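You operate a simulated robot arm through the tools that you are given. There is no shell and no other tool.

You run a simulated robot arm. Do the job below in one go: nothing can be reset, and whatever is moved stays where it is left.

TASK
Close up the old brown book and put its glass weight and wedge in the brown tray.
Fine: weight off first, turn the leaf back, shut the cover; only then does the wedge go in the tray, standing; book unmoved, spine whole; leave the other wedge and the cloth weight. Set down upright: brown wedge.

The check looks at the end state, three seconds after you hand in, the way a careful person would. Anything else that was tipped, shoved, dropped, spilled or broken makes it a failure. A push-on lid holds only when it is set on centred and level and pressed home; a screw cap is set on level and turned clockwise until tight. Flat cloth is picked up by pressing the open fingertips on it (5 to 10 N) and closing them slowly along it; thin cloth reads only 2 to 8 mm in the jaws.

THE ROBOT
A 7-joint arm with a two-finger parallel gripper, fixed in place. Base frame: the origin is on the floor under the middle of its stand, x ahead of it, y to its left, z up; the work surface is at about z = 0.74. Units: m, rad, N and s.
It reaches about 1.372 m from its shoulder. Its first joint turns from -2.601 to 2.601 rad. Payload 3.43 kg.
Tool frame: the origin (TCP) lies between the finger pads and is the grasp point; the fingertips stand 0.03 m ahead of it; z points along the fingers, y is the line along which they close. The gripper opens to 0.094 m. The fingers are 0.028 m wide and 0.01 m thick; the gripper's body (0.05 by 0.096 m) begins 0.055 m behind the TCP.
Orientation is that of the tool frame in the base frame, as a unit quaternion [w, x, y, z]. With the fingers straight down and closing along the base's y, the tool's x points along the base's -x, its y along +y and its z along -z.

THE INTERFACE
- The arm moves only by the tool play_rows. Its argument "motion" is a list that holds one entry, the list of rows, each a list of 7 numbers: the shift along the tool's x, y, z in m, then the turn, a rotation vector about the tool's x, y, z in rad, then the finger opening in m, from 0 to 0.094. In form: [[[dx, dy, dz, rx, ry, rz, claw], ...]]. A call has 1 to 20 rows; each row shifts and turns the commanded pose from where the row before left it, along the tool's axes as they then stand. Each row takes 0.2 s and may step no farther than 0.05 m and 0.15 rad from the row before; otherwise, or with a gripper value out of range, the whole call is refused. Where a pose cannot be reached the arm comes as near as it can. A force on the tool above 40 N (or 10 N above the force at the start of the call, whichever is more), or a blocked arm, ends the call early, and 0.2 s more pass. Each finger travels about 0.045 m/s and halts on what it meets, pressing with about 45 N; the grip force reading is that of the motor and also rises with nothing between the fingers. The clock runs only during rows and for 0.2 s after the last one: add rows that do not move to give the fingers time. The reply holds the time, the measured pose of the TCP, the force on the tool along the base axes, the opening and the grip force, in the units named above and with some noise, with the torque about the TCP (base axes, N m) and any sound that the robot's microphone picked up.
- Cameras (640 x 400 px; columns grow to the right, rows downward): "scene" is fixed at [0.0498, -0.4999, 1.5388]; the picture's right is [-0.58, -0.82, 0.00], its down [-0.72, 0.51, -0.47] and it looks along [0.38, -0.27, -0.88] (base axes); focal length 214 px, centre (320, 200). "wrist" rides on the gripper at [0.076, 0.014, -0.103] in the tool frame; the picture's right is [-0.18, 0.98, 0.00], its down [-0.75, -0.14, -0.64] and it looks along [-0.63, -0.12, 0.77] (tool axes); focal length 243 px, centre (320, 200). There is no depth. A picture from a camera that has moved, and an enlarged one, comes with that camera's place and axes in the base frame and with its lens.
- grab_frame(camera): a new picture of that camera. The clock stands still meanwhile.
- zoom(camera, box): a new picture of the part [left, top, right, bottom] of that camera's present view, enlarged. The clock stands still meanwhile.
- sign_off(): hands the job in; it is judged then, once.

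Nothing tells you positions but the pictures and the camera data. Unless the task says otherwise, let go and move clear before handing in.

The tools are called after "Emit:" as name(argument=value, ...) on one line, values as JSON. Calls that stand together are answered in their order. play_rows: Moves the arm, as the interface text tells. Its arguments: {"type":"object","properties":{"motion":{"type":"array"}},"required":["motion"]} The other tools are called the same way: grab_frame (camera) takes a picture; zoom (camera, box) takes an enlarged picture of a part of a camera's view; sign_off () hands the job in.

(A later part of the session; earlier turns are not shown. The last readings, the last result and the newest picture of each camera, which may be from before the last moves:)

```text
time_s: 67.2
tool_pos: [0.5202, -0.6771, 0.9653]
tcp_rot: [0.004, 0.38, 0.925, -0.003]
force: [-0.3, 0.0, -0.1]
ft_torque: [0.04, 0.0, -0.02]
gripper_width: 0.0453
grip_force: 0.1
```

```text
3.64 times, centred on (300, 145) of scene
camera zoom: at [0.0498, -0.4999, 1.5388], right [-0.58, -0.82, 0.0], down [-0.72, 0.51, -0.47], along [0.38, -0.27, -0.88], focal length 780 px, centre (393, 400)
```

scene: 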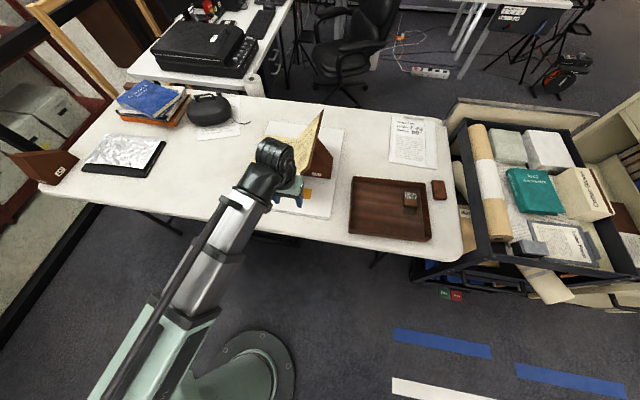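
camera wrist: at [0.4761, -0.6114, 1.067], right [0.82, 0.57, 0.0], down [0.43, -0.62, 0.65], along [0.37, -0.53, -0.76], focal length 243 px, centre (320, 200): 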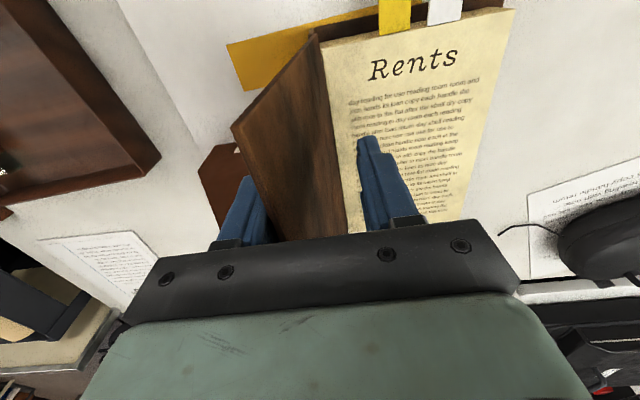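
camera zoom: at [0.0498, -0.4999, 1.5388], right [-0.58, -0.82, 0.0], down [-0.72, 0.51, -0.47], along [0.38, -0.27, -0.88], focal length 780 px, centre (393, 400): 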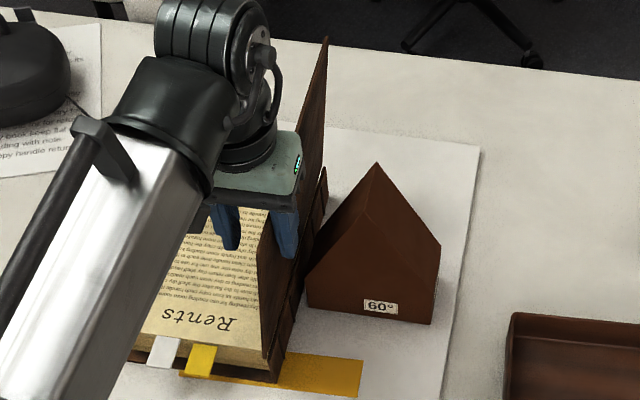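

Emit:
play_rows(motion=[[[0, 0.009, -0.002, 0, 0, 0, 0.045], [0, 0.009, -0.001, 0, 0, 0, 0.045], [0, 0.009, 0, 0, 0, 0, 0.045], [0, 0.009, 0, 0, 0, 0, 0.045], [0, 0.009, 0.001, 0, 0, 0, 0.045], [0, 0.009, 0.001, 0, 0, 0, 0.045], [0, 0, 0, 0, 0, 0, 0.045]]])

Emit:
grab_frame(camera="wrist")

Emit:
zoom(camera="scene", box=[240, 90, 360, 200])

```text
time_s: 68.8
tool_pos: [0.5569, -0.6368, 0.9673]
tcp_rot: [0.004, 0.38, 0.925, -0.002]
force: [1.0, 0.4, 0.1]
ft_torque: [-0.01, 0.02, 0.01]
gripper_width: 0.0455
grip_force: 0.1
```

```text
taken
camera wrist: at [0.5132, -0.573, 1.0687], right [0.82, 0.57, 0.0], down [0.43, -0.62, 0.65], along [0.37, -0.53, -0.76], focal length 243 px, centre (320, 200)
```

wrist: 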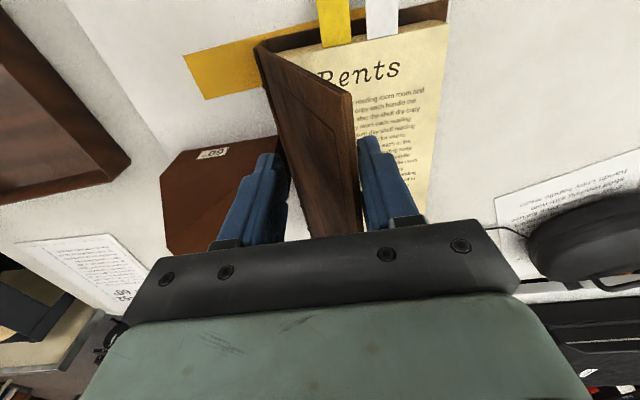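

```text
3.64 times, centred on (300, 145) of scene
camera zoom: at [0.0498, -0.4999, 1.5388], right [-0.58, -0.82, 0.0], down [-0.72, 0.51, -0.47], along [0.38, -0.27, -0.88], focal length 780 px, centre (393, 400)
```

zoom: 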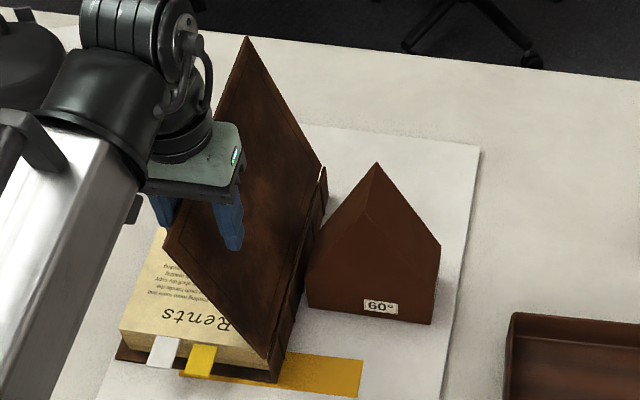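

Emit:
play_rows(motion=[[[0, 0.0097, 0.003, 0, 0, 0, 0.045], [0, 0.0097, 0.003, 0, 0, 0, 0.045], [0, 0.0097, 0.003, 0, 0, 0, 0.045], [0, 0.0097, 0.003, 0, 0, 0, 0.045], [0, 0.0084, 0.0043, 0, 0, 0, 0.045], [0, 0.0084, 0.0043, 0, 0, 0, 0.045], [0, 0.0084, 0.0043, 0, 0, 0, 0.045], [0, 0, 0, 0, 0, 0, 0.045]]])

Emit:
grab_frame(camera="wrist")

Emit:
zoom(camera="scene", box=[220, 90, 340, 200])

```text
time_s: 70.6
tool_pos: [0.6032, -0.5928, 0.9407]
tcp_rot: [0.003, 0.379, 0.925, -0.002]
force: [0.8, 0.4, -0.6]
ft_torque: [0.02, -0.02, 0.04]
gripper_width: 0.0456
grip_force: 0.4
```

```text
taken
camera wrist: at [0.5592, -0.5275, 1.0431], right [0.82, 0.57, 0.0], down [0.43, -0.62, 0.65], along [0.37, -0.53, -0.76], focal length 243 px, centre (320, 200)
```

wrist: 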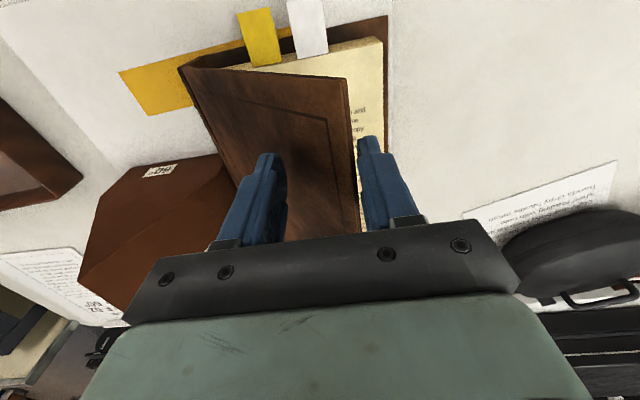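

```text
3.64 times, centred on (280, 145) of scene
camera zoom: at [0.0498, -0.4999, 1.5388], right [-0.58, -0.82, 0.0], down [-0.72, 0.51, -0.47], along [0.38, -0.27, -0.88], focal length 780 px, centre (466, 400)
```

zoom: 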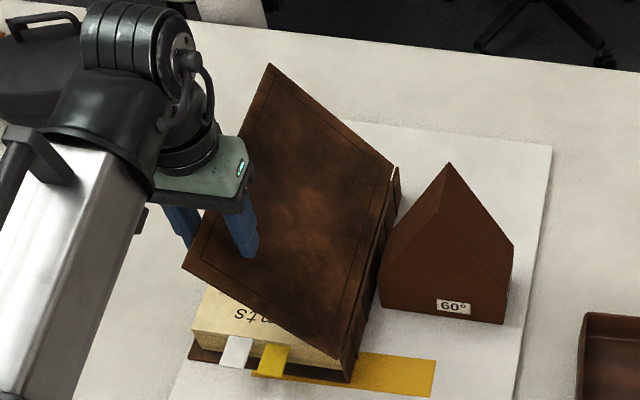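

Emit:
play_rows(motion=[[[0, 0.0071, 0.0053, 0, 0, 0, 0.045], [0, 0.0071, 0.0053, 0, 0, 0, 0.045], [0, 0.0071, 0.0053, 0, 0, 0, 0.045], [0, -0.0045, 0.005, 0, 0, 0, 0.06], [0, -0.0045, 0.005, 0, 0, 0, 0.075], [0, -0.0045, 0.005, 0, 0, 0, 0.09], [0, 0, 0, 0, 0, 0, 0.09]]])

Emit:
grab_frame(camera="wrist")

Emit:
zoom(camera="scene", box=[220, 90, 340, 200])

```text
time_s: 72.2
tool_pos: [0.6093, -0.5875, 0.9098]
tcp_rot: [0.003, 0.379, 0.925, -0.002]
force: [5.2, 5.9, 3.1]
ft_torque: [0.26, -0.16, -0.13]
gripper_width: 0.0939
grip_force: 3.1
```

```text
taken
camera wrist: at [0.5646, -0.5234, 1.0117], right [0.82, 0.57, 0.0], down [0.43, -0.62, 0.65], along [0.37, -0.53, -0.76], focal length 243 px, centre (320, 200)
```

wrist: 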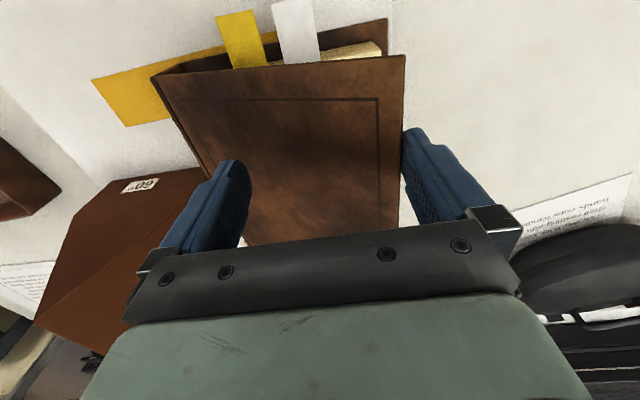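

```text
3.64 times, centred on (280, 145) of scene
camera zoom: at [0.0498, -0.4999, 1.5388], right [-0.58, -0.82, 0.0], down [-0.72, 0.51, -0.47], along [0.38, -0.27, -0.88], focal length 780 px, centre (466, 400)
```

zoom: 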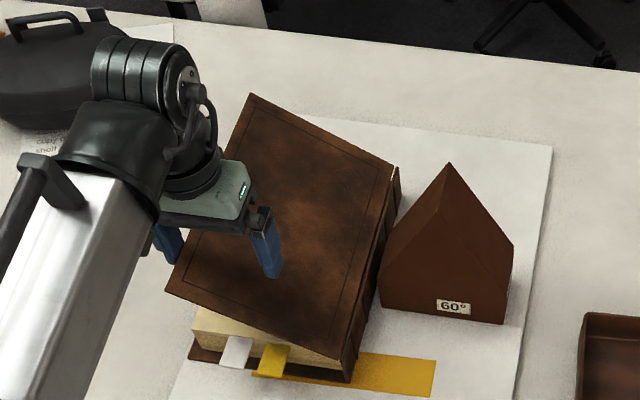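

Emit:
play_rows(motion=[[[0, 0.001, 0, 0, 0, 0, 0.094], [0, 0.0038, 0.0081, 0, 0, 0, 0.094], [0, 0.0038, 0.0081, 0, 0, 0, 0.094], [0, 0.0027, 0.0076, 0, 0, 0, 0.094], [0, 0.0027, 0.0076, 0, 0, 0, 0.094], [0, 0, 0, 0, 0, 0, 0.094]]])

Emit:
grab_frame(camera="wrist")

Emit:
zoom(camera="scene", box=[220, 90, 340, 200])

```text
time_s: 73.6
tool_pos: [0.6186, -0.5786, 0.8782]
tcp_rot: [0.004, 0.379, 0.925, -0.003]
force: [0.1, 0.8, -0.1]
ft_torque: [-0.01, -0.02, -0.04]
gripper_width: 0.094
grip_force: 0.0
```

```text
taken
camera wrist: at [0.574, -0.5133, 0.9806], right [0.82, 0.57, 0.0], down [0.43, -0.62, 0.65], along [0.37, -0.53, -0.76], focal length 243 px, centre (320, 200)
```

wrist: 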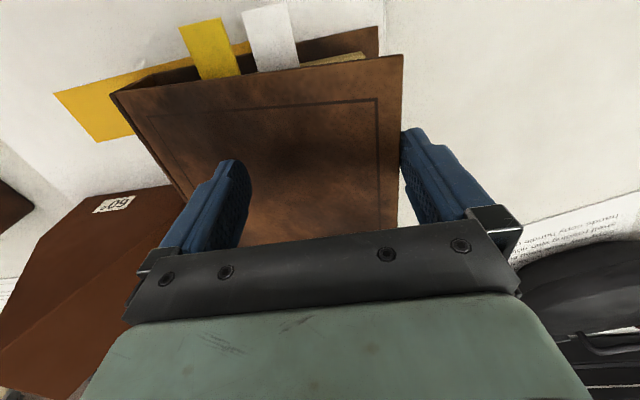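

```text
3.64 times, centred on (280, 145) of scene
camera zoom: at [0.0498, -0.4999, 1.5388], right [-0.58, -0.82, 0.0], down [-0.72, 0.51, -0.47], along [0.38, -0.27, -0.88], focal length 780 px, centre (466, 400)
```

zoom: 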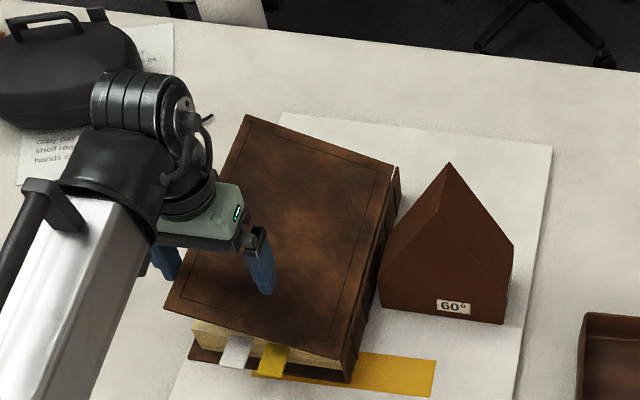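

Emit:
play_rows(motion=[[[0, 0.002, 0.0079, 0, 0, 0, 0.094], [0, 0.002, 0.0079, 0, 0, 0, 0.094], [0, 0.0012, 0.006, 0, 0, 0, 0.094], [0, 0, 0, 0, 0, 0, 0.094]]])

Emit:
grab_frame(camera="wrist")

Emit:
zoom(camera="scene", box=[220, 90, 340, 200])

```text
time_s: 74.6
tool_pos: [0.624, -0.5755, 0.8557]
tcp_rot: [0.003, 0.379, 0.925, -0.002]
force: [-0.2, 4.9, -0.2]
ft_torque: [0.07, -0.09, 0.07]
gripper_width: 0.0942
grip_force: 0.0
```

```text
taken
camera wrist: at [0.5789, -0.5109, 0.958], right [0.82, 0.57, 0.0], down [0.43, -0.62, 0.65], along [0.37, -0.53, -0.76], focal length 243 px, centre (320, 200)
```

wrist: 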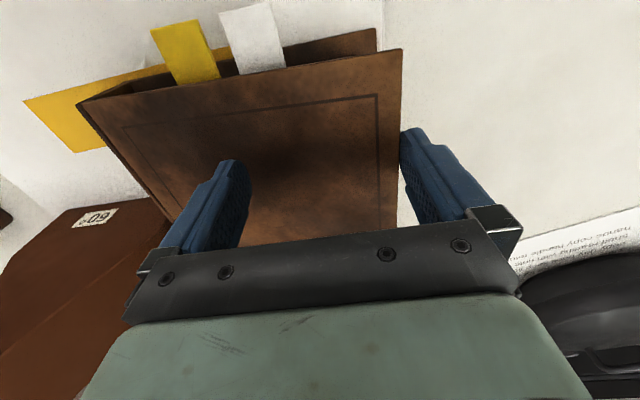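

```text
3.64 times, centred on (280, 145) of scene
camera zoom: at [0.0498, -0.4999, 1.5388], right [-0.58, -0.82, 0.0], down [-0.72, 0.51, -0.47], along [0.38, -0.27, -0.88], focal length 780 px, centre (466, 400)
```

zoom: 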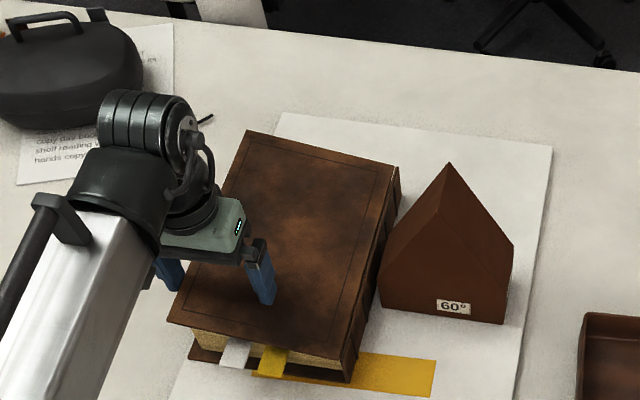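

Emit:
play_rows(motion=[[[0, 0.003, 0, 0, 0, 0, 0.094], [0, 0.003, 0, 0, 0, 0, 0.094], [0, 0.004, 0, 0, 0, 0, 0.094], [0, 0.004, 0, 0, 0, 0, 0.094], [0, 0, 0, 0, 0, 0, 0.094]]])

Emit:
grab_frame(camera="wrist")

Emit:
zoom(camera="scene", box=[220, 90, 340, 200])

```text
time_s: 75.8
tool_pos: [0.6341, -0.565, 0.8556]
tcp_rot: [0.004, 0.381, 0.925, -0.002]
force: [0.2, 0.3, 0.5]
ft_torque: [-0.01, -0.02, 0.01]
gripper_width: 0.0939
grip_force: 0.0
```

```text
taken
camera wrist: at [0.5896, -0.5002, 0.9586], right [0.82, 0.57, 0.0], down [0.43, -0.62, 0.65], along [0.37, -0.53, -0.76], focal length 243 px, centre (320, 200)
```

wrist: 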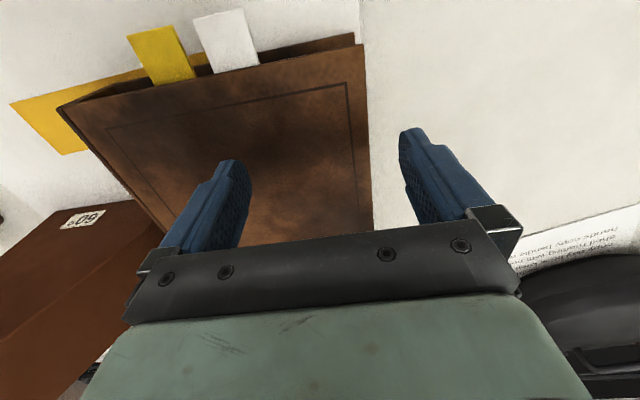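

```text
3.64 times, centred on (280, 145) of scene
camera zoom: at [0.0498, -0.4999, 1.5388], right [-0.58, -0.82, 0.0], down [-0.72, 0.51, -0.47], along [0.38, -0.27, -0.88], focal length 780 px, centre (466, 400)
```

zoom: 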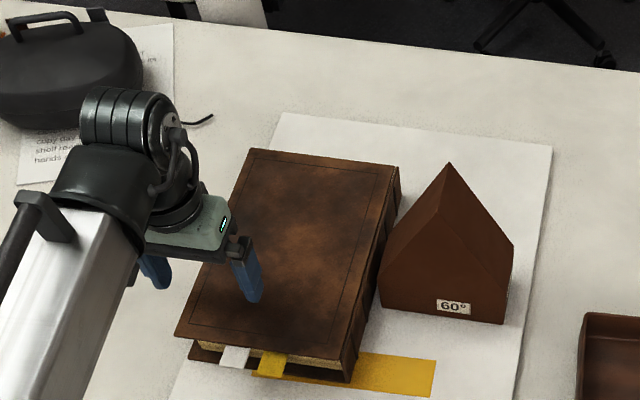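

The cover has dropped shut. I'll lift clear and check that it's fully closed and the book hasn't moved.

Emit:
play_rows(motion=[[[0, 0, -0.02, 0, 0, 0, 0.094], [0, 0, -0.04, 0, 0, 0, 0.094], [0, 0, -0.04, 0, 0, 0, 0.094], [0, 0, -0.03, 0, 0, 0, 0.094], [0.03, 0, -0.01, 0, 0, 0, 0.094], [0.04, 0, 0, 0, 0, 0, 0.094], [0.04, 0, 0, 0, 0, 0, 0.094], [0.04, 0, 0, 0, 0, 0, 0.094], [0.02, 0, 0, 0, 0, 0, 0.094], [0, 0, 0, 0, 0, 0, 0.094]]])

Emit:
grab_frame(camera="wrist")

Emit:
zoom(camera="scene", box=[240, 100, 350, 215])

Emit:
zoom(camera="scene", box=[280, 120, 330, 180])

```text
time_s: 78.0
tool_pos: [0.5091, -0.4446, 0.9945]
tcp_rot: [0.003, 0.38, 0.925, -0.003]
force: [0.0, 0.1, 0.2]
ft_torque: [0.03, -0.01, -0.01]
gripper_width: 0.094
grip_force: 0.1
```

```text
taken
camera wrist: at [0.465, -0.3793, 1.0961], right [0.82, 0.57, 0.0], down [0.43, -0.62, 0.65], along [0.37, -0.53, -0.76], focal length 243 px, centre (320, 200)
```

wrist: 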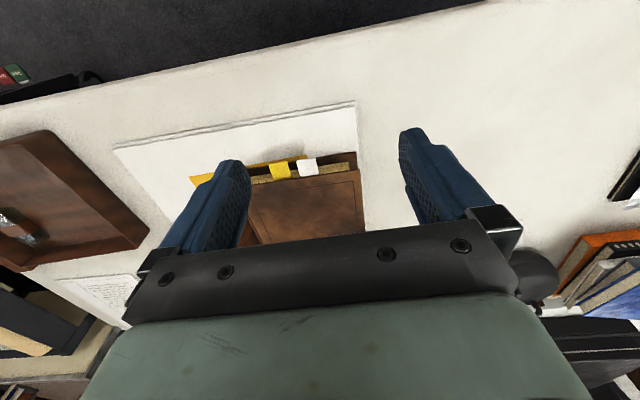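

```text
3.48 times, centred on (295, 158) of scene
camera zoom: at [0.0498, -0.4999, 1.5388], right [-0.58, -0.82, 0.0], down [-0.72, 0.51, -0.47], along [0.38, -0.27, -0.88], focal length 746 px, centre (407, 348)
```

zoom: 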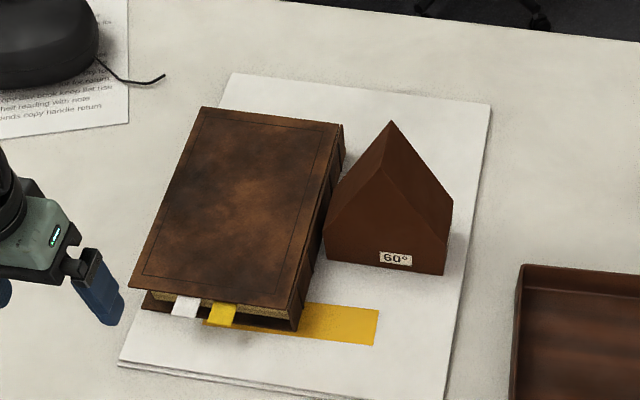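

```text
6.67 times, centred on (305, 150) of scene
camera zoom: at [0.0498, -0.4999, 1.5388], right [-0.58, -0.82, 0.0], down [-0.72, 0.51, -0.47], along [0.38, -0.27, -0.88], focal length 1430 px, centre (420, 533)
```

zoom: 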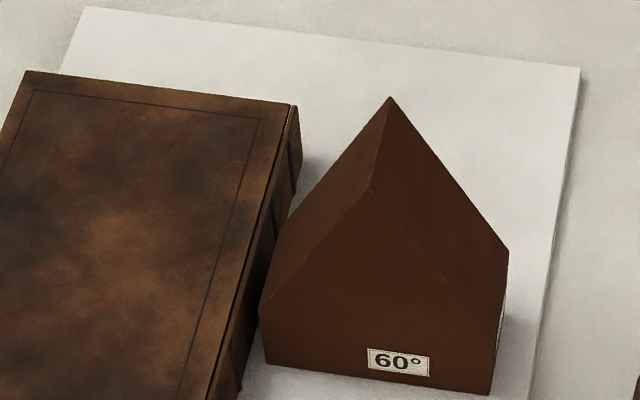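

Emit:
play_rows(motion=[[[0, -0.03, 0.02, 0, 0, 0, 0.094], [0, -0.04, 0.03, 0, 0, 0, 0.094], [0, -0.03, 0.03, 0, 0, 0, 0.094], [0, 0, 0, 0, -0.06, 0, 0.094], [0, 0, 0, 0, -0.08, 0, 0.094], [0, 0, 0, 0, -0.08, 0, 0.094], [0, 0, 0, 0, -0.08, 0, 0.094], [0, 0, 0, 0, -0.08, 0, 0.094], [0, 0, 0, 0, -0.08, 0, 0.094], [0, 0, 0, 0, -0.06, 0, 0.094], [0, 0, 0, 0, 0, 0, 0.094]]])

Emit:
grab_frame(camera="wrist")

Emit:
zoom(camera="wrist", box=[220, 100, 420, 225])

```text
time_s: 80.4
tool_pos: [0.4409, -0.5148, 0.9158]
tcp_rot: [0.242, 0.367, 0.893, -0.1]
force: [0.0, 0.3, -0.2]
ft_torque: [-0.02, 0.02, -0.05]
gripper_width: 0.094
grip_force: 0.2
```

```text
taken
camera wrist: at [0.3689, -0.4224, 0.9654], right [0.8, 0.59, 0.09], down [0.13, -0.33, 0.94], along [0.58, -0.74, -0.34], focal length 243 px, centre (320, 200)
```

wrist: 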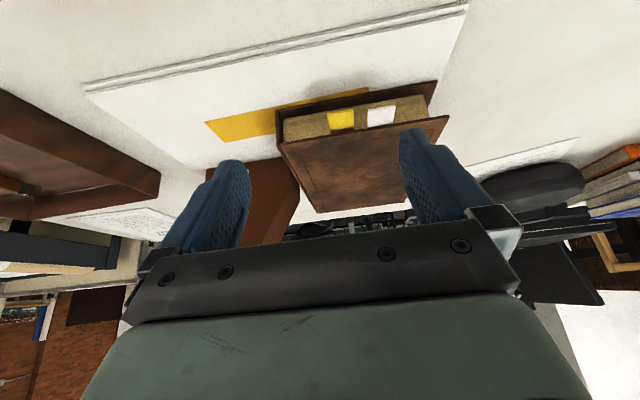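

```text
3.20 times, centred on (320, 162) of wrist
camera zoom: at [0.3689, -0.4224, 0.9654], right [0.8, 0.59, 0.09], down [0.13, -0.33, 0.94], along [0.58, -0.74, -0.34], focal length 776 px, centre (320, 320)
```

zoom: 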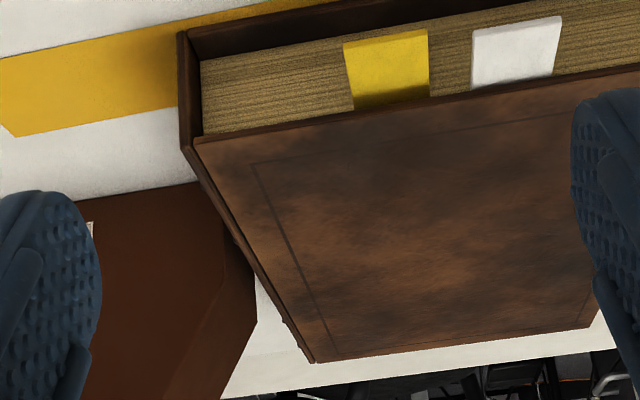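

Emit:
play_rows(motion=[[[0, 0.03, 0, 0, 0, 0, 0.094], [0, 0.04, 0, 0, 0, 0, 0.094], [0, 0.03, 0, 0, 0, 0, 0.094], [0, 0, 0, 0, 0, 0, 0.094]]])

Emit:
zoom(camera="wrist", box=[200, 80, 440, 230])

```text
time_s: 81.4
tool_pos: [0.5124, -0.4443, 0.9148]
tcp_rot: [0.241, 0.366, 0.893, -0.101]
force: [-1.0, -0.1, 0.1]
ft_torque: [0.02, -0.02, 0.03]
gripper_width: 0.0941
grip_force: 0.0
```

```text
2.67 times, centred on (320, 155) of wrist
camera zoom: at [0.4401, -0.3513, 0.9648], right [0.8, 0.59, 0.09], down [0.13, -0.33, 0.93], along [0.58, -0.74, -0.34], focal length 647 px, centre (320, 320)
```

zoom: 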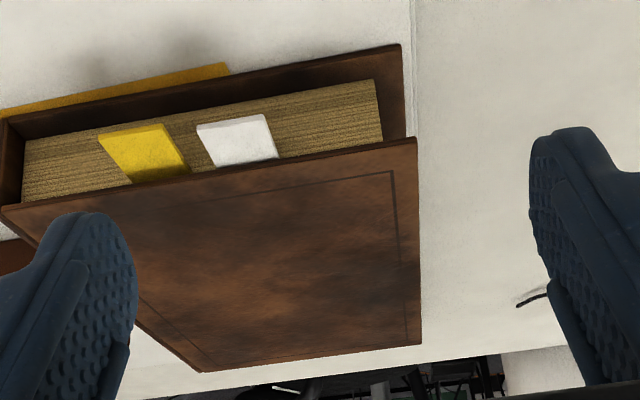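

The cover is flat and shut, the book hasn't moved, and the wedge is standing free. The wedge is house-shaped: about 0.07 thick along F, base 0.152 wide, apex near z=0.935, centre F≈0.941, L≈-0.203. Next I'll level the gripper and rotate it to close along F.

Emit:
play_rows(motion=[[[0, 0, -0.01, 0, 0.06, 0, 0.094], [0, 0, -0.02, 0, 0.08, 0, 0.094], [0, 0, -0.02, 0, 0.08, 0, 0.094], [0, 0, -0.02, 0, 0.08, 0, 0.094], [0, 0, -0.02, 0, 0.08, 0, 0.094], [0, 0, -0.02, 0, 0.08, 0, 0.094], [0, 0, -0.02, 0, 0.06, 0, 0.094], [0, 0, 0, 0, 0, -0.05, 0.094], [0, 0, 0, 0, 0, -0.08, 0.094], [0, 0, 0, 0, 0, -0.09, 0.094], [0, 0, 0, 0, 0, -0.09, 0.094], [0, 0, 0, 0, 0, -0.09, 0.094], [0, 0, 0, 0, 0, -0.09, 0.094], [0, 0, 0, 0, 0, -0.09, 0.094], [0, 0, 0, 0, 0, -0.09, 0.094], [0, 0, 0, 0, 0, -0.08, 0.094], [0, 0, 0, 0, 0, -0.05, 0.094], [0, 0, 0, 0, 0, 0, 0.094]]])

Emit:
grab_frame(camera="scene")

```text
time_s: 85.2
tool_pos: [0.4843, -0.4177, 1.0374]
tcp_rot: [0.003, -0.012, 1.0, -0.005]
force: [0.3, 0.5, 0.6]
ft_torque: [-0.03, 0.01, 0.03]
gripper_width: 0.0938
grip_force: 0.3
```

```text
taken
```

scene: 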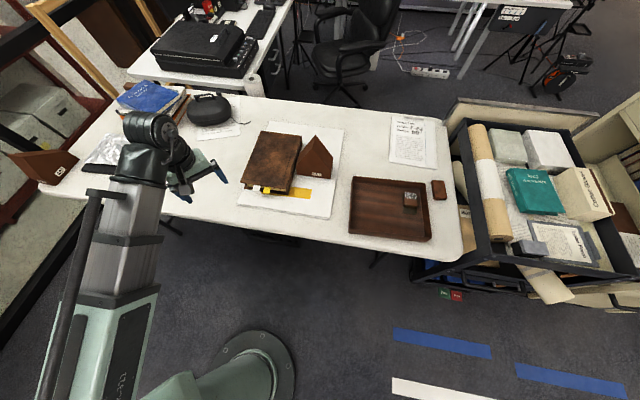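

Emit:
play_rows(motion=[[[0, 0, 0, 0, 0, -0.05, 0.094], [0, 0, 0, 0, 0, -0.08, 0.094], [0, 0, 0, 0, 0, -0.09, 0.094], [0, 0, 0, 0, 0, -0.09, 0.094], [0, 0, 0, 0, 0, -0.09, 0.094], [0, 0, 0, 0, 0, -0.09, 0.094], [0, 0, 0, 0, 0, -0.09, 0.094], [0, 0, 0, 0, 0, -0.08, 0.094], [0, 0, 0, 0, 0, -0.07, 0.094], [0, 0, 0, 0, 0, -0.031, 0.094], [0, 0, 0, 0, 0, 0, 0.094]]])

Emit:
grab_frame(camera="wrist")

```text
time_s: 87.6
tool_pos: [0.4868, -0.4186, 1.0389]
tcp_rot: [0.0, -0.382, 0.924, -0.005]
force: [0.2, 1.0, -0.2]
ft_torque: [0.03, 0.02, 0.02]
gripper_width: 0.0942
grip_force: 0.0
```

```text
taken
camera wrist: at [0.4222, -0.4609, 1.1415], right [-0.56, 0.83, -0.01], down [0.63, 0.44, 0.64], along [0.53, 0.35, -0.77], focal length 243 px, centre (320, 200)
```

wrist: 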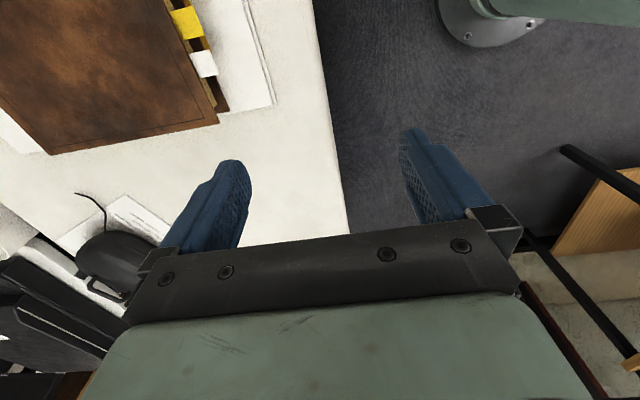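

Emit:
play_rows(motion=[[[0.014, -0.0168, -0.005, 0, 0, 0, 0.094], [0.025, -0.03, -0.005, 0, 0, 0, 0.094], [0.029, -0.035, 0, 0, 0, 0, 0.094], [0.029, -0.035, 0, 0, 0, 0, 0.094], [0.029, -0.035, 0, 0, 0, 0, 0.094], [0.029, -0.035, 0, 0, 0, 0, 0.094], [0.029, -0.035, 0, 0, 0, 0, 0.094], [0.027, -0.032, 0, 0, 0, 0, 0.094], [0.02, -0.024, 0, 0, 0, 0, 0.094], [0.012, -0.015, 0, 0, 0, 0, 0.094], [0.0077, -0.0082, 0, 0, 0, 0, 0.094], [0, 0, 0, 0, 0, 0, 0.094]]])

Emit:
grab_frame(camera="wrist")

Emit:
grab_frame(camera="scene")

```text
time_s: 90.2
tool_pos: [0.5185, -0.8095, 1.053]
tcp_rot: [0.001, -0.381, 0.925, -0.004]
force: [0.5, 0.8, 0.8]
ft_torque: [-0.01, -0.02, 0.0]
gripper_width: 0.0942
grip_force: 0.0
```

```text
taken
camera wrist: at [0.4546, -0.852, 1.1549], right [-0.56, 0.83, -0.01], down [0.63, 0.44, 0.64], along [0.53, 0.35, -0.77], focal length 243 px, centre (320, 200)
```

wrist: 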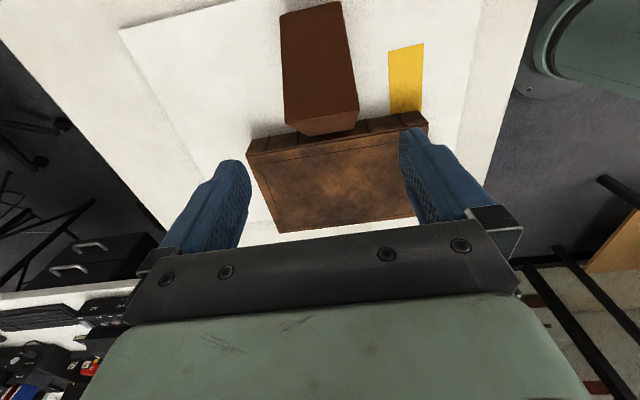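

```text
taken
```

scene: 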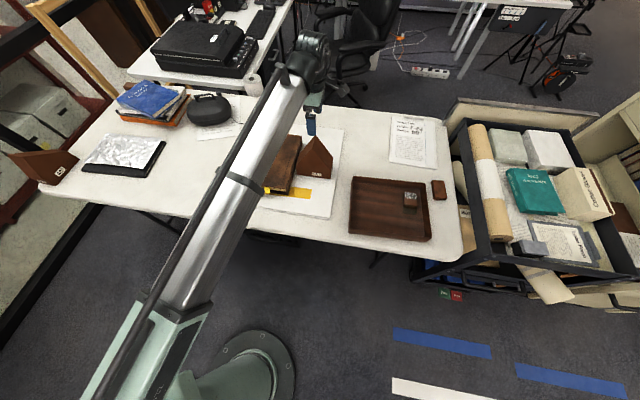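

Emit:
zoom(camera="wrist", box=[230, 0, 440, 150])

```text
2.67 times, centred on (335, 75) of wrist
camera zoom: at [0.4546, -0.852, 1.1549], right [-0.56, 0.83, -0.01], down [0.63, 0.44, 0.64], along [0.53, 0.35, -0.77], focal length 647 px, centre (280, 533)
```

zoom: 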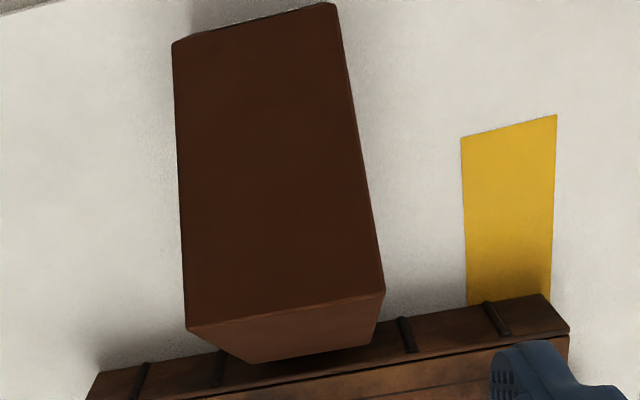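

Emit:
play_rows(motion=[[[-0.005, -0.0017, 0.02, 0, 0, 0, 0.094], [0, 0, 0.035, 0, 0, 0, 0.094], [0, 0, 0.035, 0, 0, 0, 0.094], [0, 0, 0.025, 0, 0, 0, 0.094], [0, 0, 0.015, 0, 0, 0, 0.094], [0, 0, 0, 0, 0, 0, 0.094]]])

Emit:
grab_frame(camera="wrist")

Emit:
zoom(camera="scene", box=[270, 70, 360, 190])

```text
time_s: 91.6
tool_pos: [0.526, -0.804, 0.9218]
tcp_rot: [0.002, -0.381, 0.924, -0.006]
force: [0.3, -0.3, 0.2]
ft_torque: [0.0, 0.0, 0.01]
gripper_width: 0.0937
grip_force: 0.0
```

```text
taken
camera wrist: at [0.462, -0.8472, 1.0242], right [-0.56, 0.83, -0.01], down [0.63, 0.44, 0.64], along [0.53, 0.35, -0.77], focal length 243 px, centre (320, 200)
```

wrist: 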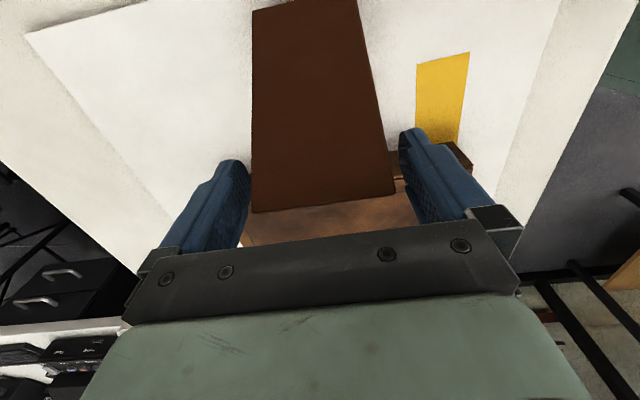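

```text
3.33 times, centred on (315, 130) of scene
camera zoom: at [0.0498, -0.4999, 1.5388], right [-0.58, -0.82, 0.0], down [-0.72, 0.51, -0.47], along [0.38, -0.27, -0.88], focal length 715 px, centre (337, 433)
```

zoom: 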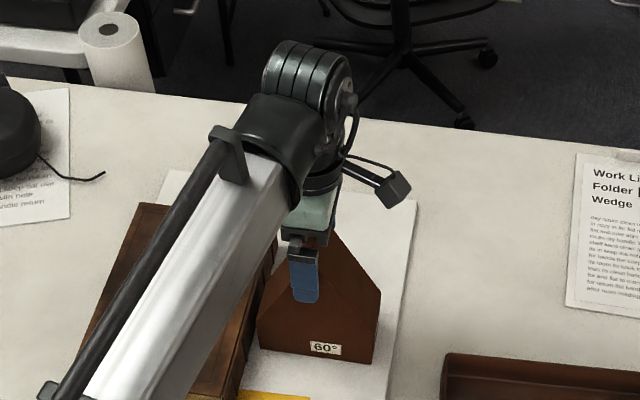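

Emit:
play_rows(motion=[[[0.004, 0, 0.012, 0, 0, 0, 0.094], [0, 0, 0.012, 0, 0, 0, 0.094], [0, 0, 0.006, 0, 0, 0, 0.094], [0, 0, 0, 0, 0, 0, 0.094]]])

Emit:
grab_frame(camera="wrist")

Emit:
zoom(camera="scene", box=[280, 110, 340, 180])

```text
time_s: 92.6
tool_pos: [0.5233, -0.809, 0.8928]
tcp_rot: [0.002, -0.381, 0.924, -0.005]
force: [-0.7, 0.9, -0.2]
ft_torque: [-0.04, 0.0, 0.0]
gripper_width: 0.0941
grip_force: 0.1
```

```text
taken
camera wrist: at [0.4589, -0.8519, 0.9951], right [-0.56, 0.83, -0.01], down [0.63, 0.44, 0.64], along [0.53, 0.35, -0.77], focal length 243 px, centre (320, 200)
```

wrist: 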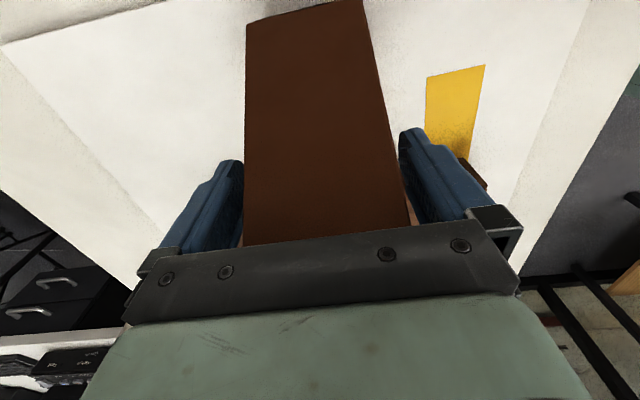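

```text
5.71 times, centred on (310, 145) of scene
camera zoom: at [0.0498, -0.4999, 1.5388], right [-0.58, -0.82, 0.0], down [-0.72, 0.51, -0.47], along [0.38, -0.27, -0.88], focal length 1226 px, centre (377, 514)
```

zoom: 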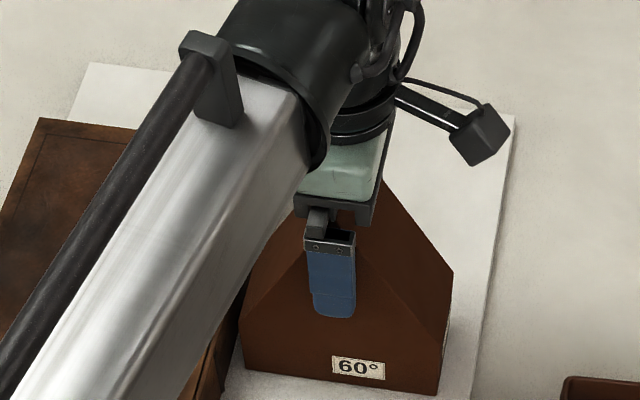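

Emit:
play_rows(motion=[[[0, 0, 0, 0, 0, 0, 0.088], [0, 0, 0, 0, 0, 0, 0.082], [0, 0, 0, 0, 0, 0, 0.077], [0, 0, 0, 0, 0, 0, 0.072], [0, 0, 0, 0, 0, 0, 0.066], [0, 0, 0, 0, 0, 0, 0.058], [0, 0, 0, 0, 0, 0, 0.05], [0, 0, 0, 0, 0, 0, 0.05]]])

Emit:
zoom(camera="scene", box=[280, 110, 340, 180])

```text
time_s: 94.4
tool_pos: [0.5243, -0.8098, 0.8937]
tcp_rot: [0.001, -0.382, 0.924, -0.005]
force: [-0.1, 0.7, -0.4]
ft_torque: [-0.01, -0.01, 0.01]
gripper_width: 0.0735
grip_force: 44.9
```

```text
5.71 times, centred on (310, 145) of scene
camera zoom: at [0.0498, -0.4999, 1.5388], right [-0.58, -0.82, 0.0], down [-0.72, 0.51, -0.47], along [0.38, -0.27, -0.88], focal length 1226 px, centre (377, 514)
```

zoom: 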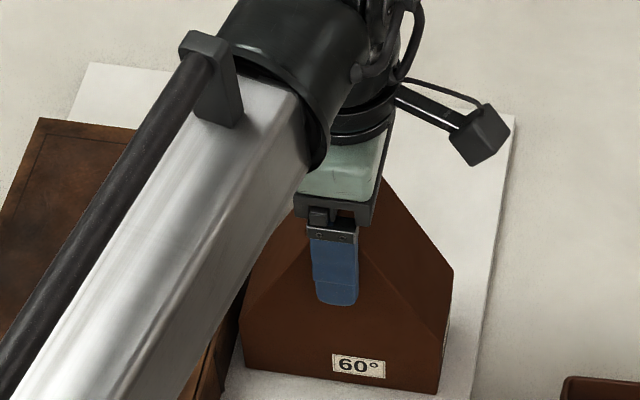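

The wedge is gripped at 0.0735 m with 45 N. I'll lift it slowly and check that it hangs straight.

Emit:
play_rows(motion=[[[0, 0, -0.002, 0, 0, 0, 0.05], [0, 0, -0.004, 0, 0, 0, 0.05], [0, 0, -0.006, 0, 0, 0, 0.05], [0, 0, -0.008, 0, 0, 0, 0.05], [0, 0, 0, 0, 0, 0, 0.05]]])

Emit:
zoom(camera="scene", box=[270, 100, 350, 190])

```text
time_s: 95.6
tool_pos: [0.5217, -0.809, 0.9112]
tcp_rot: [0.0, -0.381, 0.924, -0.004]
force: [-0.2, -0.6, -0.2]
ft_torque: [0.0, 0.02, 0.04]
gripper_width: 0.0735
grip_force: 45.3
```

```text
4.44 times, centred on (310, 145) of scene
camera zoom: at [0.0498, -0.4999, 1.5388], right [-0.58, -0.82, 0.0], down [-0.72, 0.51, -0.47], along [0.38, -0.27, -0.88], focal length 953 px, centre (364, 444)
```

zoom: 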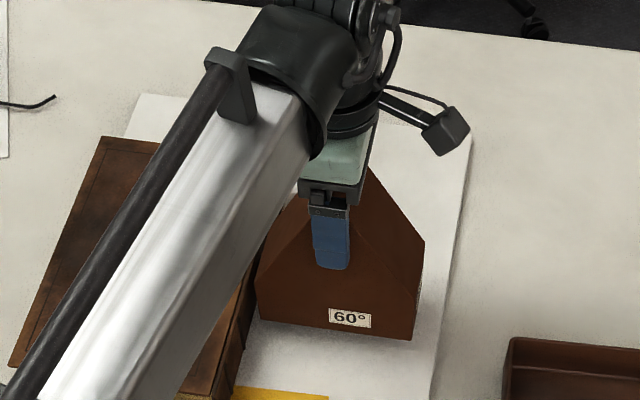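

Emit:
play_rows(motion=[[[0, 0, -0.015, 0, 0, 0, 0.05], [0, 0, -0.025, 0, 0, 0, 0.05], [0, 0, -0.03, 0, 0, 0, 0.05], [0, 0, -0.025, 0, 0, 0, 0.05], [0, 0, -0.012, 0, 0, 0, 0.05], [0, 0, 0, 0, 0, 0, 0.05]]])

Emit:
grab_frame(camera="scene")

Emit:
grab_frame(camera="wrist")

```text
time_s: 97.0
tool_pos: [0.5215, -0.8098, 1.0189]
tcp_rot: [0.001, -0.381, 0.925, -0.004]
force: [-0.9, 0.1, -0.6]
ft_torque: [0.01, -0.02, 0.0]
gripper_width: 0.0734
grip_force: 45.6
```

```text
taken
```

scene: 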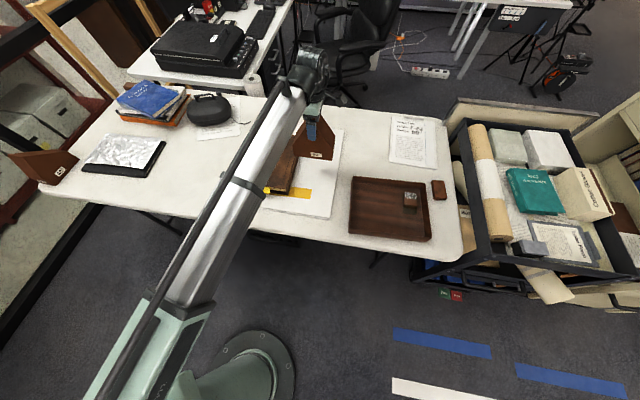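

```text
taken
camera wrist: at [0.4579, -0.8514, 1.1211], right [-0.56, 0.83, -0.01], down [0.63, 0.44, 0.64], along [0.53, 0.35, -0.77], focal length 243 px, centre (320, 200)
```

wrist: 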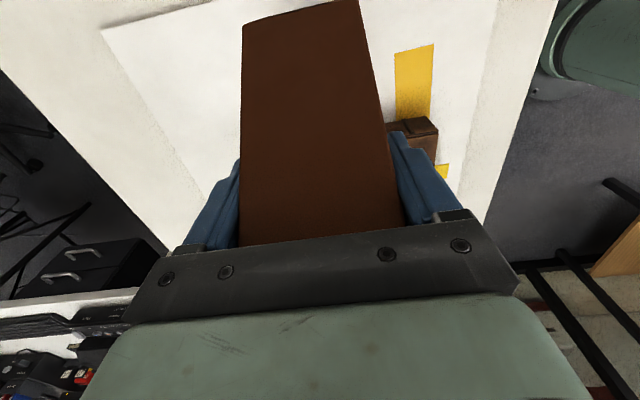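

Emit:
zoom(camera="scene", box=[335, 160, 455, 250])

Emit:
zoom(camera="scene", box=[240, 100, 350, 215])

```text
4.44 times, centred on (395, 205) of scene
camera zoom: at [0.0498, -0.4999, 1.5388], right [-0.58, -0.82, 0.0], down [-0.72, 0.51, -0.47], along [0.38, -0.27, -0.88], focal length 953 px, centre (-13, 178)
```

zoom: 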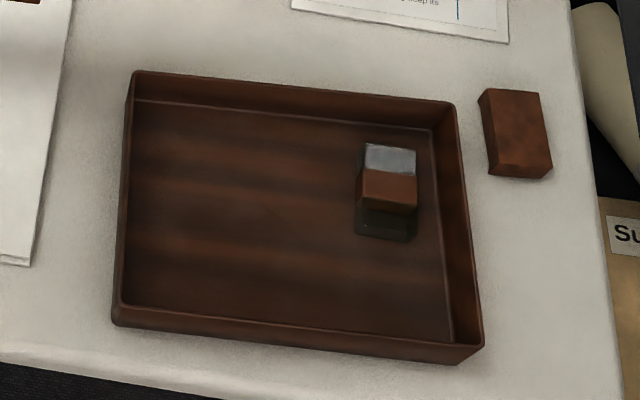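

```text
3.48 times, centred on (295, 158) of scene
camera zoom: at [0.0498, -0.4999, 1.5388], right [-0.58, -0.82, 0.0], down [-0.72, 0.51, -0.47], along [0.38, -0.27, -0.88], focal length 746 px, centre (407, 348)
```

zoom: 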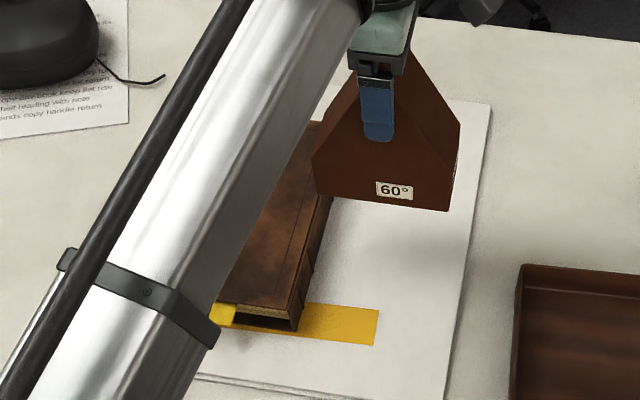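

Emit:
play_rows(motion=[[[0.015, 0.0077, 0, 0, 0, 0, 0.05], [0.027, 0.0139, 0, 0, 0, 0, 0.05], [0.035, 0.018, 0, 0, 0, 0, 0.05], [0.038, 0.0196, 0, 0, 0, 0, 0.05], [0.038, 0.0196, 0, 0, 0, 0, 0.05], [0.038, 0.0196, 0, 0, 0, 0, 0.05], [0.035, 0.018, 0, 0, 0, 0, 0.05], [0.028, 0.0145, 0, 0, 0, 0, 0.05], [0.015, 0.0077, 0, 0, 0, 0, 0.05], [0.005, 0.0028, 0, 0, 0, 0, 0.05], [0, 0, 0, 0, 0, 0, 0.05]]])

Emit:
grab_frame(camera="scene")

Emit:
grab_frame(camera="wrist")

```text
time_s: 99.4
tool_pos: [0.2299, -0.9001, 1.0188]
tcp_rot: [0.001, -0.381, 0.925, -0.004]
force: [0.3, 0.3, -0.5]
ft_torque: [-0.02, 0.0, 0.04]
gripper_width: 0.0737
grip_force: 44.8
```

```text
taken
```

scene: 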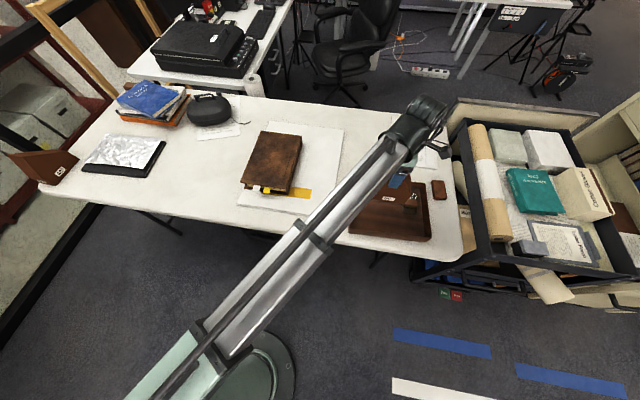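

```text
taken
camera wrist: at [0.1645, -0.9429, 1.1211], right [-0.56, 0.83, -0.01], down [0.63, 0.44, 0.64], along [0.53, 0.35, -0.77], focal length 243 px, centre (320, 200)
```

wrist: 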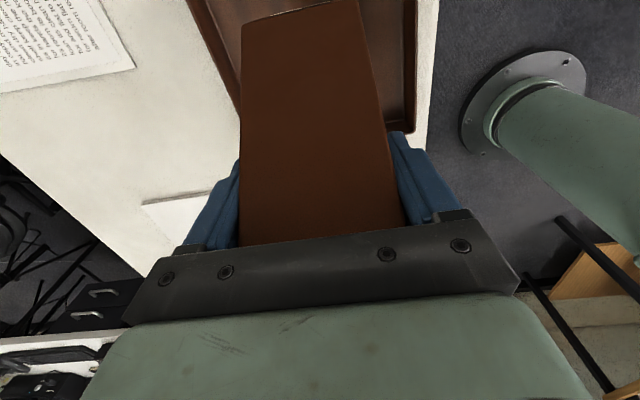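

Emit:
play_rows(motion=[[[0.004, 0, 0.015, 0, 0, 0, 0.05], [0, 0, 0.025, 0, 0, 0, 0.05], [0, 0, 0.03, 0, 0, 0, 0.05], [0, 0, 0.025, 0, 0, 0, 0.05], [0, 0, 0.015, 0, 0, 0, 0.05], [0, 0, 0, 0, 0, 0, 0.05]]])

Emit:
grab_frame(camera="wrist")

Emit:
zoom(camera="scene", box=[335, 140, 455, 250])

```text
time_s: 100.8
tool_pos: [0.2231, -0.9048, 0.906]
tcp_rot: [0.001, -0.381, 0.924, -0.004]
force: [0.1, -0.4, -0.8]
ft_torque: [-0.02, -0.02, -0.05]
gripper_width: 0.0733
grip_force: 44.4
```

```text
taken
camera wrist: at [0.1591, -0.9471, 1.0089], right [-0.56, 0.83, -0.01], down [0.63, 0.44, 0.64], along [0.53, 0.35, -0.77], focal length 243 px, centre (320, 200)
```

wrist: 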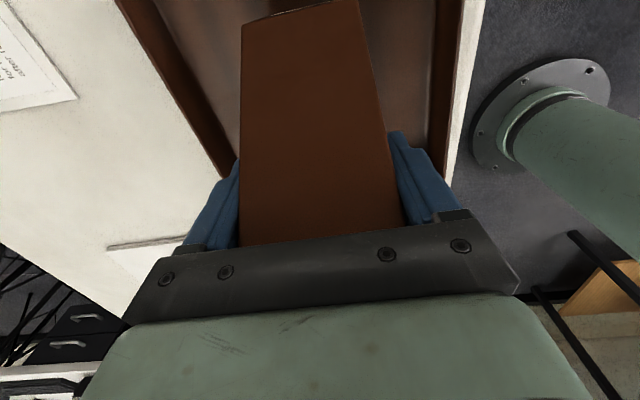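

```text
3.64 times, centred on (395, 195) of scene
camera zoom: at [0.0498, -0.4999, 1.5388], right [-0.58, -0.82, 0.0], down [-0.72, 0.51, -0.47], along [0.38, -0.27, -0.88], focal length 780 px, centre (47, 218)
```

zoom: 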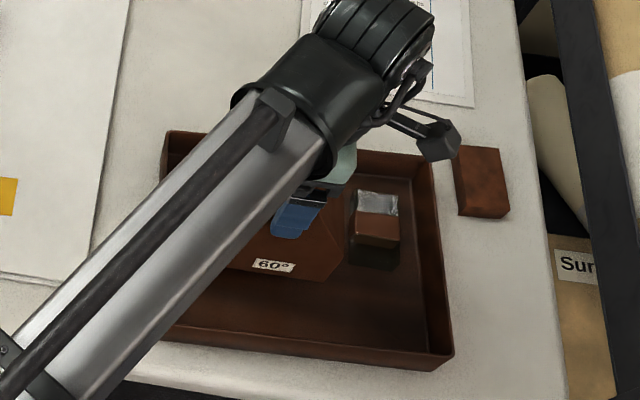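

Emit:
play_rows(motion=[[[0, 0, 0.006, 0, 0, 0, 0.05], [0, 0, 0.005, 0, 0, 0, 0.05], [0, 0, 0.004, 0, 0, 0, 0.05], [0, 0, 0, 0, 0, 0, 0.05]]])

```text
time_s: 101.8
tool_pos: [0.2252, -0.906, 0.8927]
tcp_rot: [0.0, -0.382, 0.924, -0.004]
force: [0.6, 1.1, -0.7]
ft_torque: [0.02, 0.02, 0.02]
gripper_width: 0.0736
grip_force: 44.9
```

Emit:
play_rows(motion=[[[0, 0, 0.003, 0, 0, 0, 0.05], [0, 0, 0.002, 0, 0, 0, 0.05], [0, 0, 0, 0, 0, 0, 0.05]]])

```text
time_s: 102.6
tool_pos: [0.2254, -0.9081, 0.8895]
tcp_rot: [0.002, -0.381, 0.925, -0.004]
force: [0.4, -0.1, -1.6]
ft_torque: [0.02, 0.01, -0.03]
gripper_width: 0.0732
grip_force: 45.2
```

Emit:
play_rows(motion=[[[0, 0, 0.002, 0, 0, 0, 0.05], [0, 0, 0.002, 0, 0, 0, 0.05], [0, 0, 0, 0, 0, 0, 0.05]]])

```text
time_s: 103.4
tool_pos: [0.2266, -0.9058, 0.8842]
tcp_rot: [0.002, -0.381, 0.925, -0.004]
force: [0.0, 0.2, -0.4]
ft_torque: [-0.03, -0.01, 0.01]
gripper_width: 0.0735
grip_force: 44.9
```

Emit:
play_rows(motion=[[[0, 0, 0.0015, 0, 0, 0, 0.05], [0, 0, 0, 0, 0, 0, 0.05]]])

```text
time_s: 104.0
tool_pos: [0.225, -0.9061, 0.885]
tcp_rot: [0.0, -0.381, 0.925, -0.006]
force: [2.5, -0.6, 20.0]
ft_torque: [0.47, 0.12, -0.05]
gripper_width: 0.0736
grip_force: 44.8
```

The wedge is on the tray floor. I'll take off the load, open slowly, and lift straight up.

Emit:
play_rows(motion=[[[0, 0, -0.0012, 0, 0, 0, 0.06], [0, 0, 0, 0, 0, 0, 0.068], [0, 0, 0, 0, 0, 0, 0.074], [0, 0, 0, 0, 0, 0, 0.08], [0, 0, 0, 0, 0, 0, 0.087], [0, 0, 0, 0, 0, 0, 0.094], [0, 0, 0, 0, 0, 0, 0.094], [0, 0, -0.01, 0, 0, 0, 0.094], [0, 0, -0.02, 0, 0, 0, 0.094], [0, 0, -0.03, 0, 0, 0, 0.094], [0, 0, -0.035, 0, 0, 0, 0.094], [0, 0, -0.035, 0, 0, 0, 0.094], [0, 0, -0.02, 0, 0, 0, 0.094], [0, 0, 0, 0, 0, 0, 0.094]]])

Emit:
grab_frame(camera="wrist")

Emit:
grab_frame(camera="scene")

```text
time_s: 107.0
tool_pos: [0.2268, -0.903, 1.0359]
tcp_rot: [0.001, -0.381, 0.925, -0.005]
force: [0.5, 0.1, -0.9]
ft_torque: [0.0, 0.01, 0.01]
gripper_width: 0.0941
grip_force: 0.0
```

```text
taken
camera wrist: at [0.1626, -0.9447, 1.1383], right [-0.56, 0.83, -0.01], down [0.63, 0.44, 0.64], along [0.53, 0.35, -0.77], focal length 243 px, centre (320, 200)
```

wrist: 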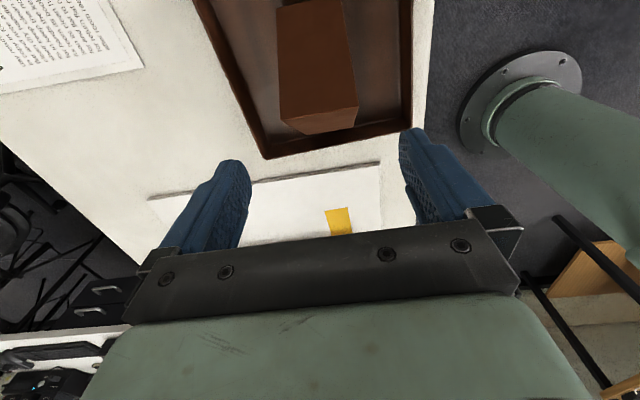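

```text
taken
```

scene: 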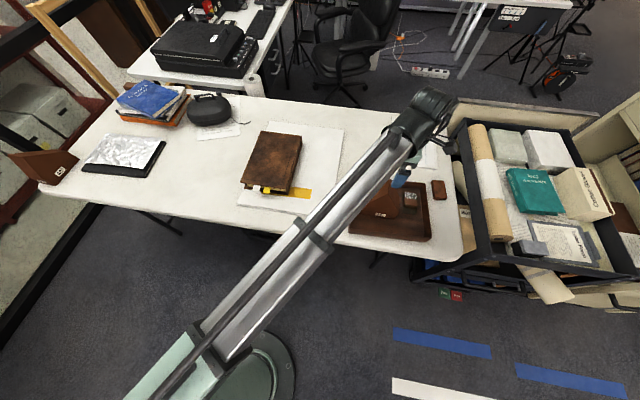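

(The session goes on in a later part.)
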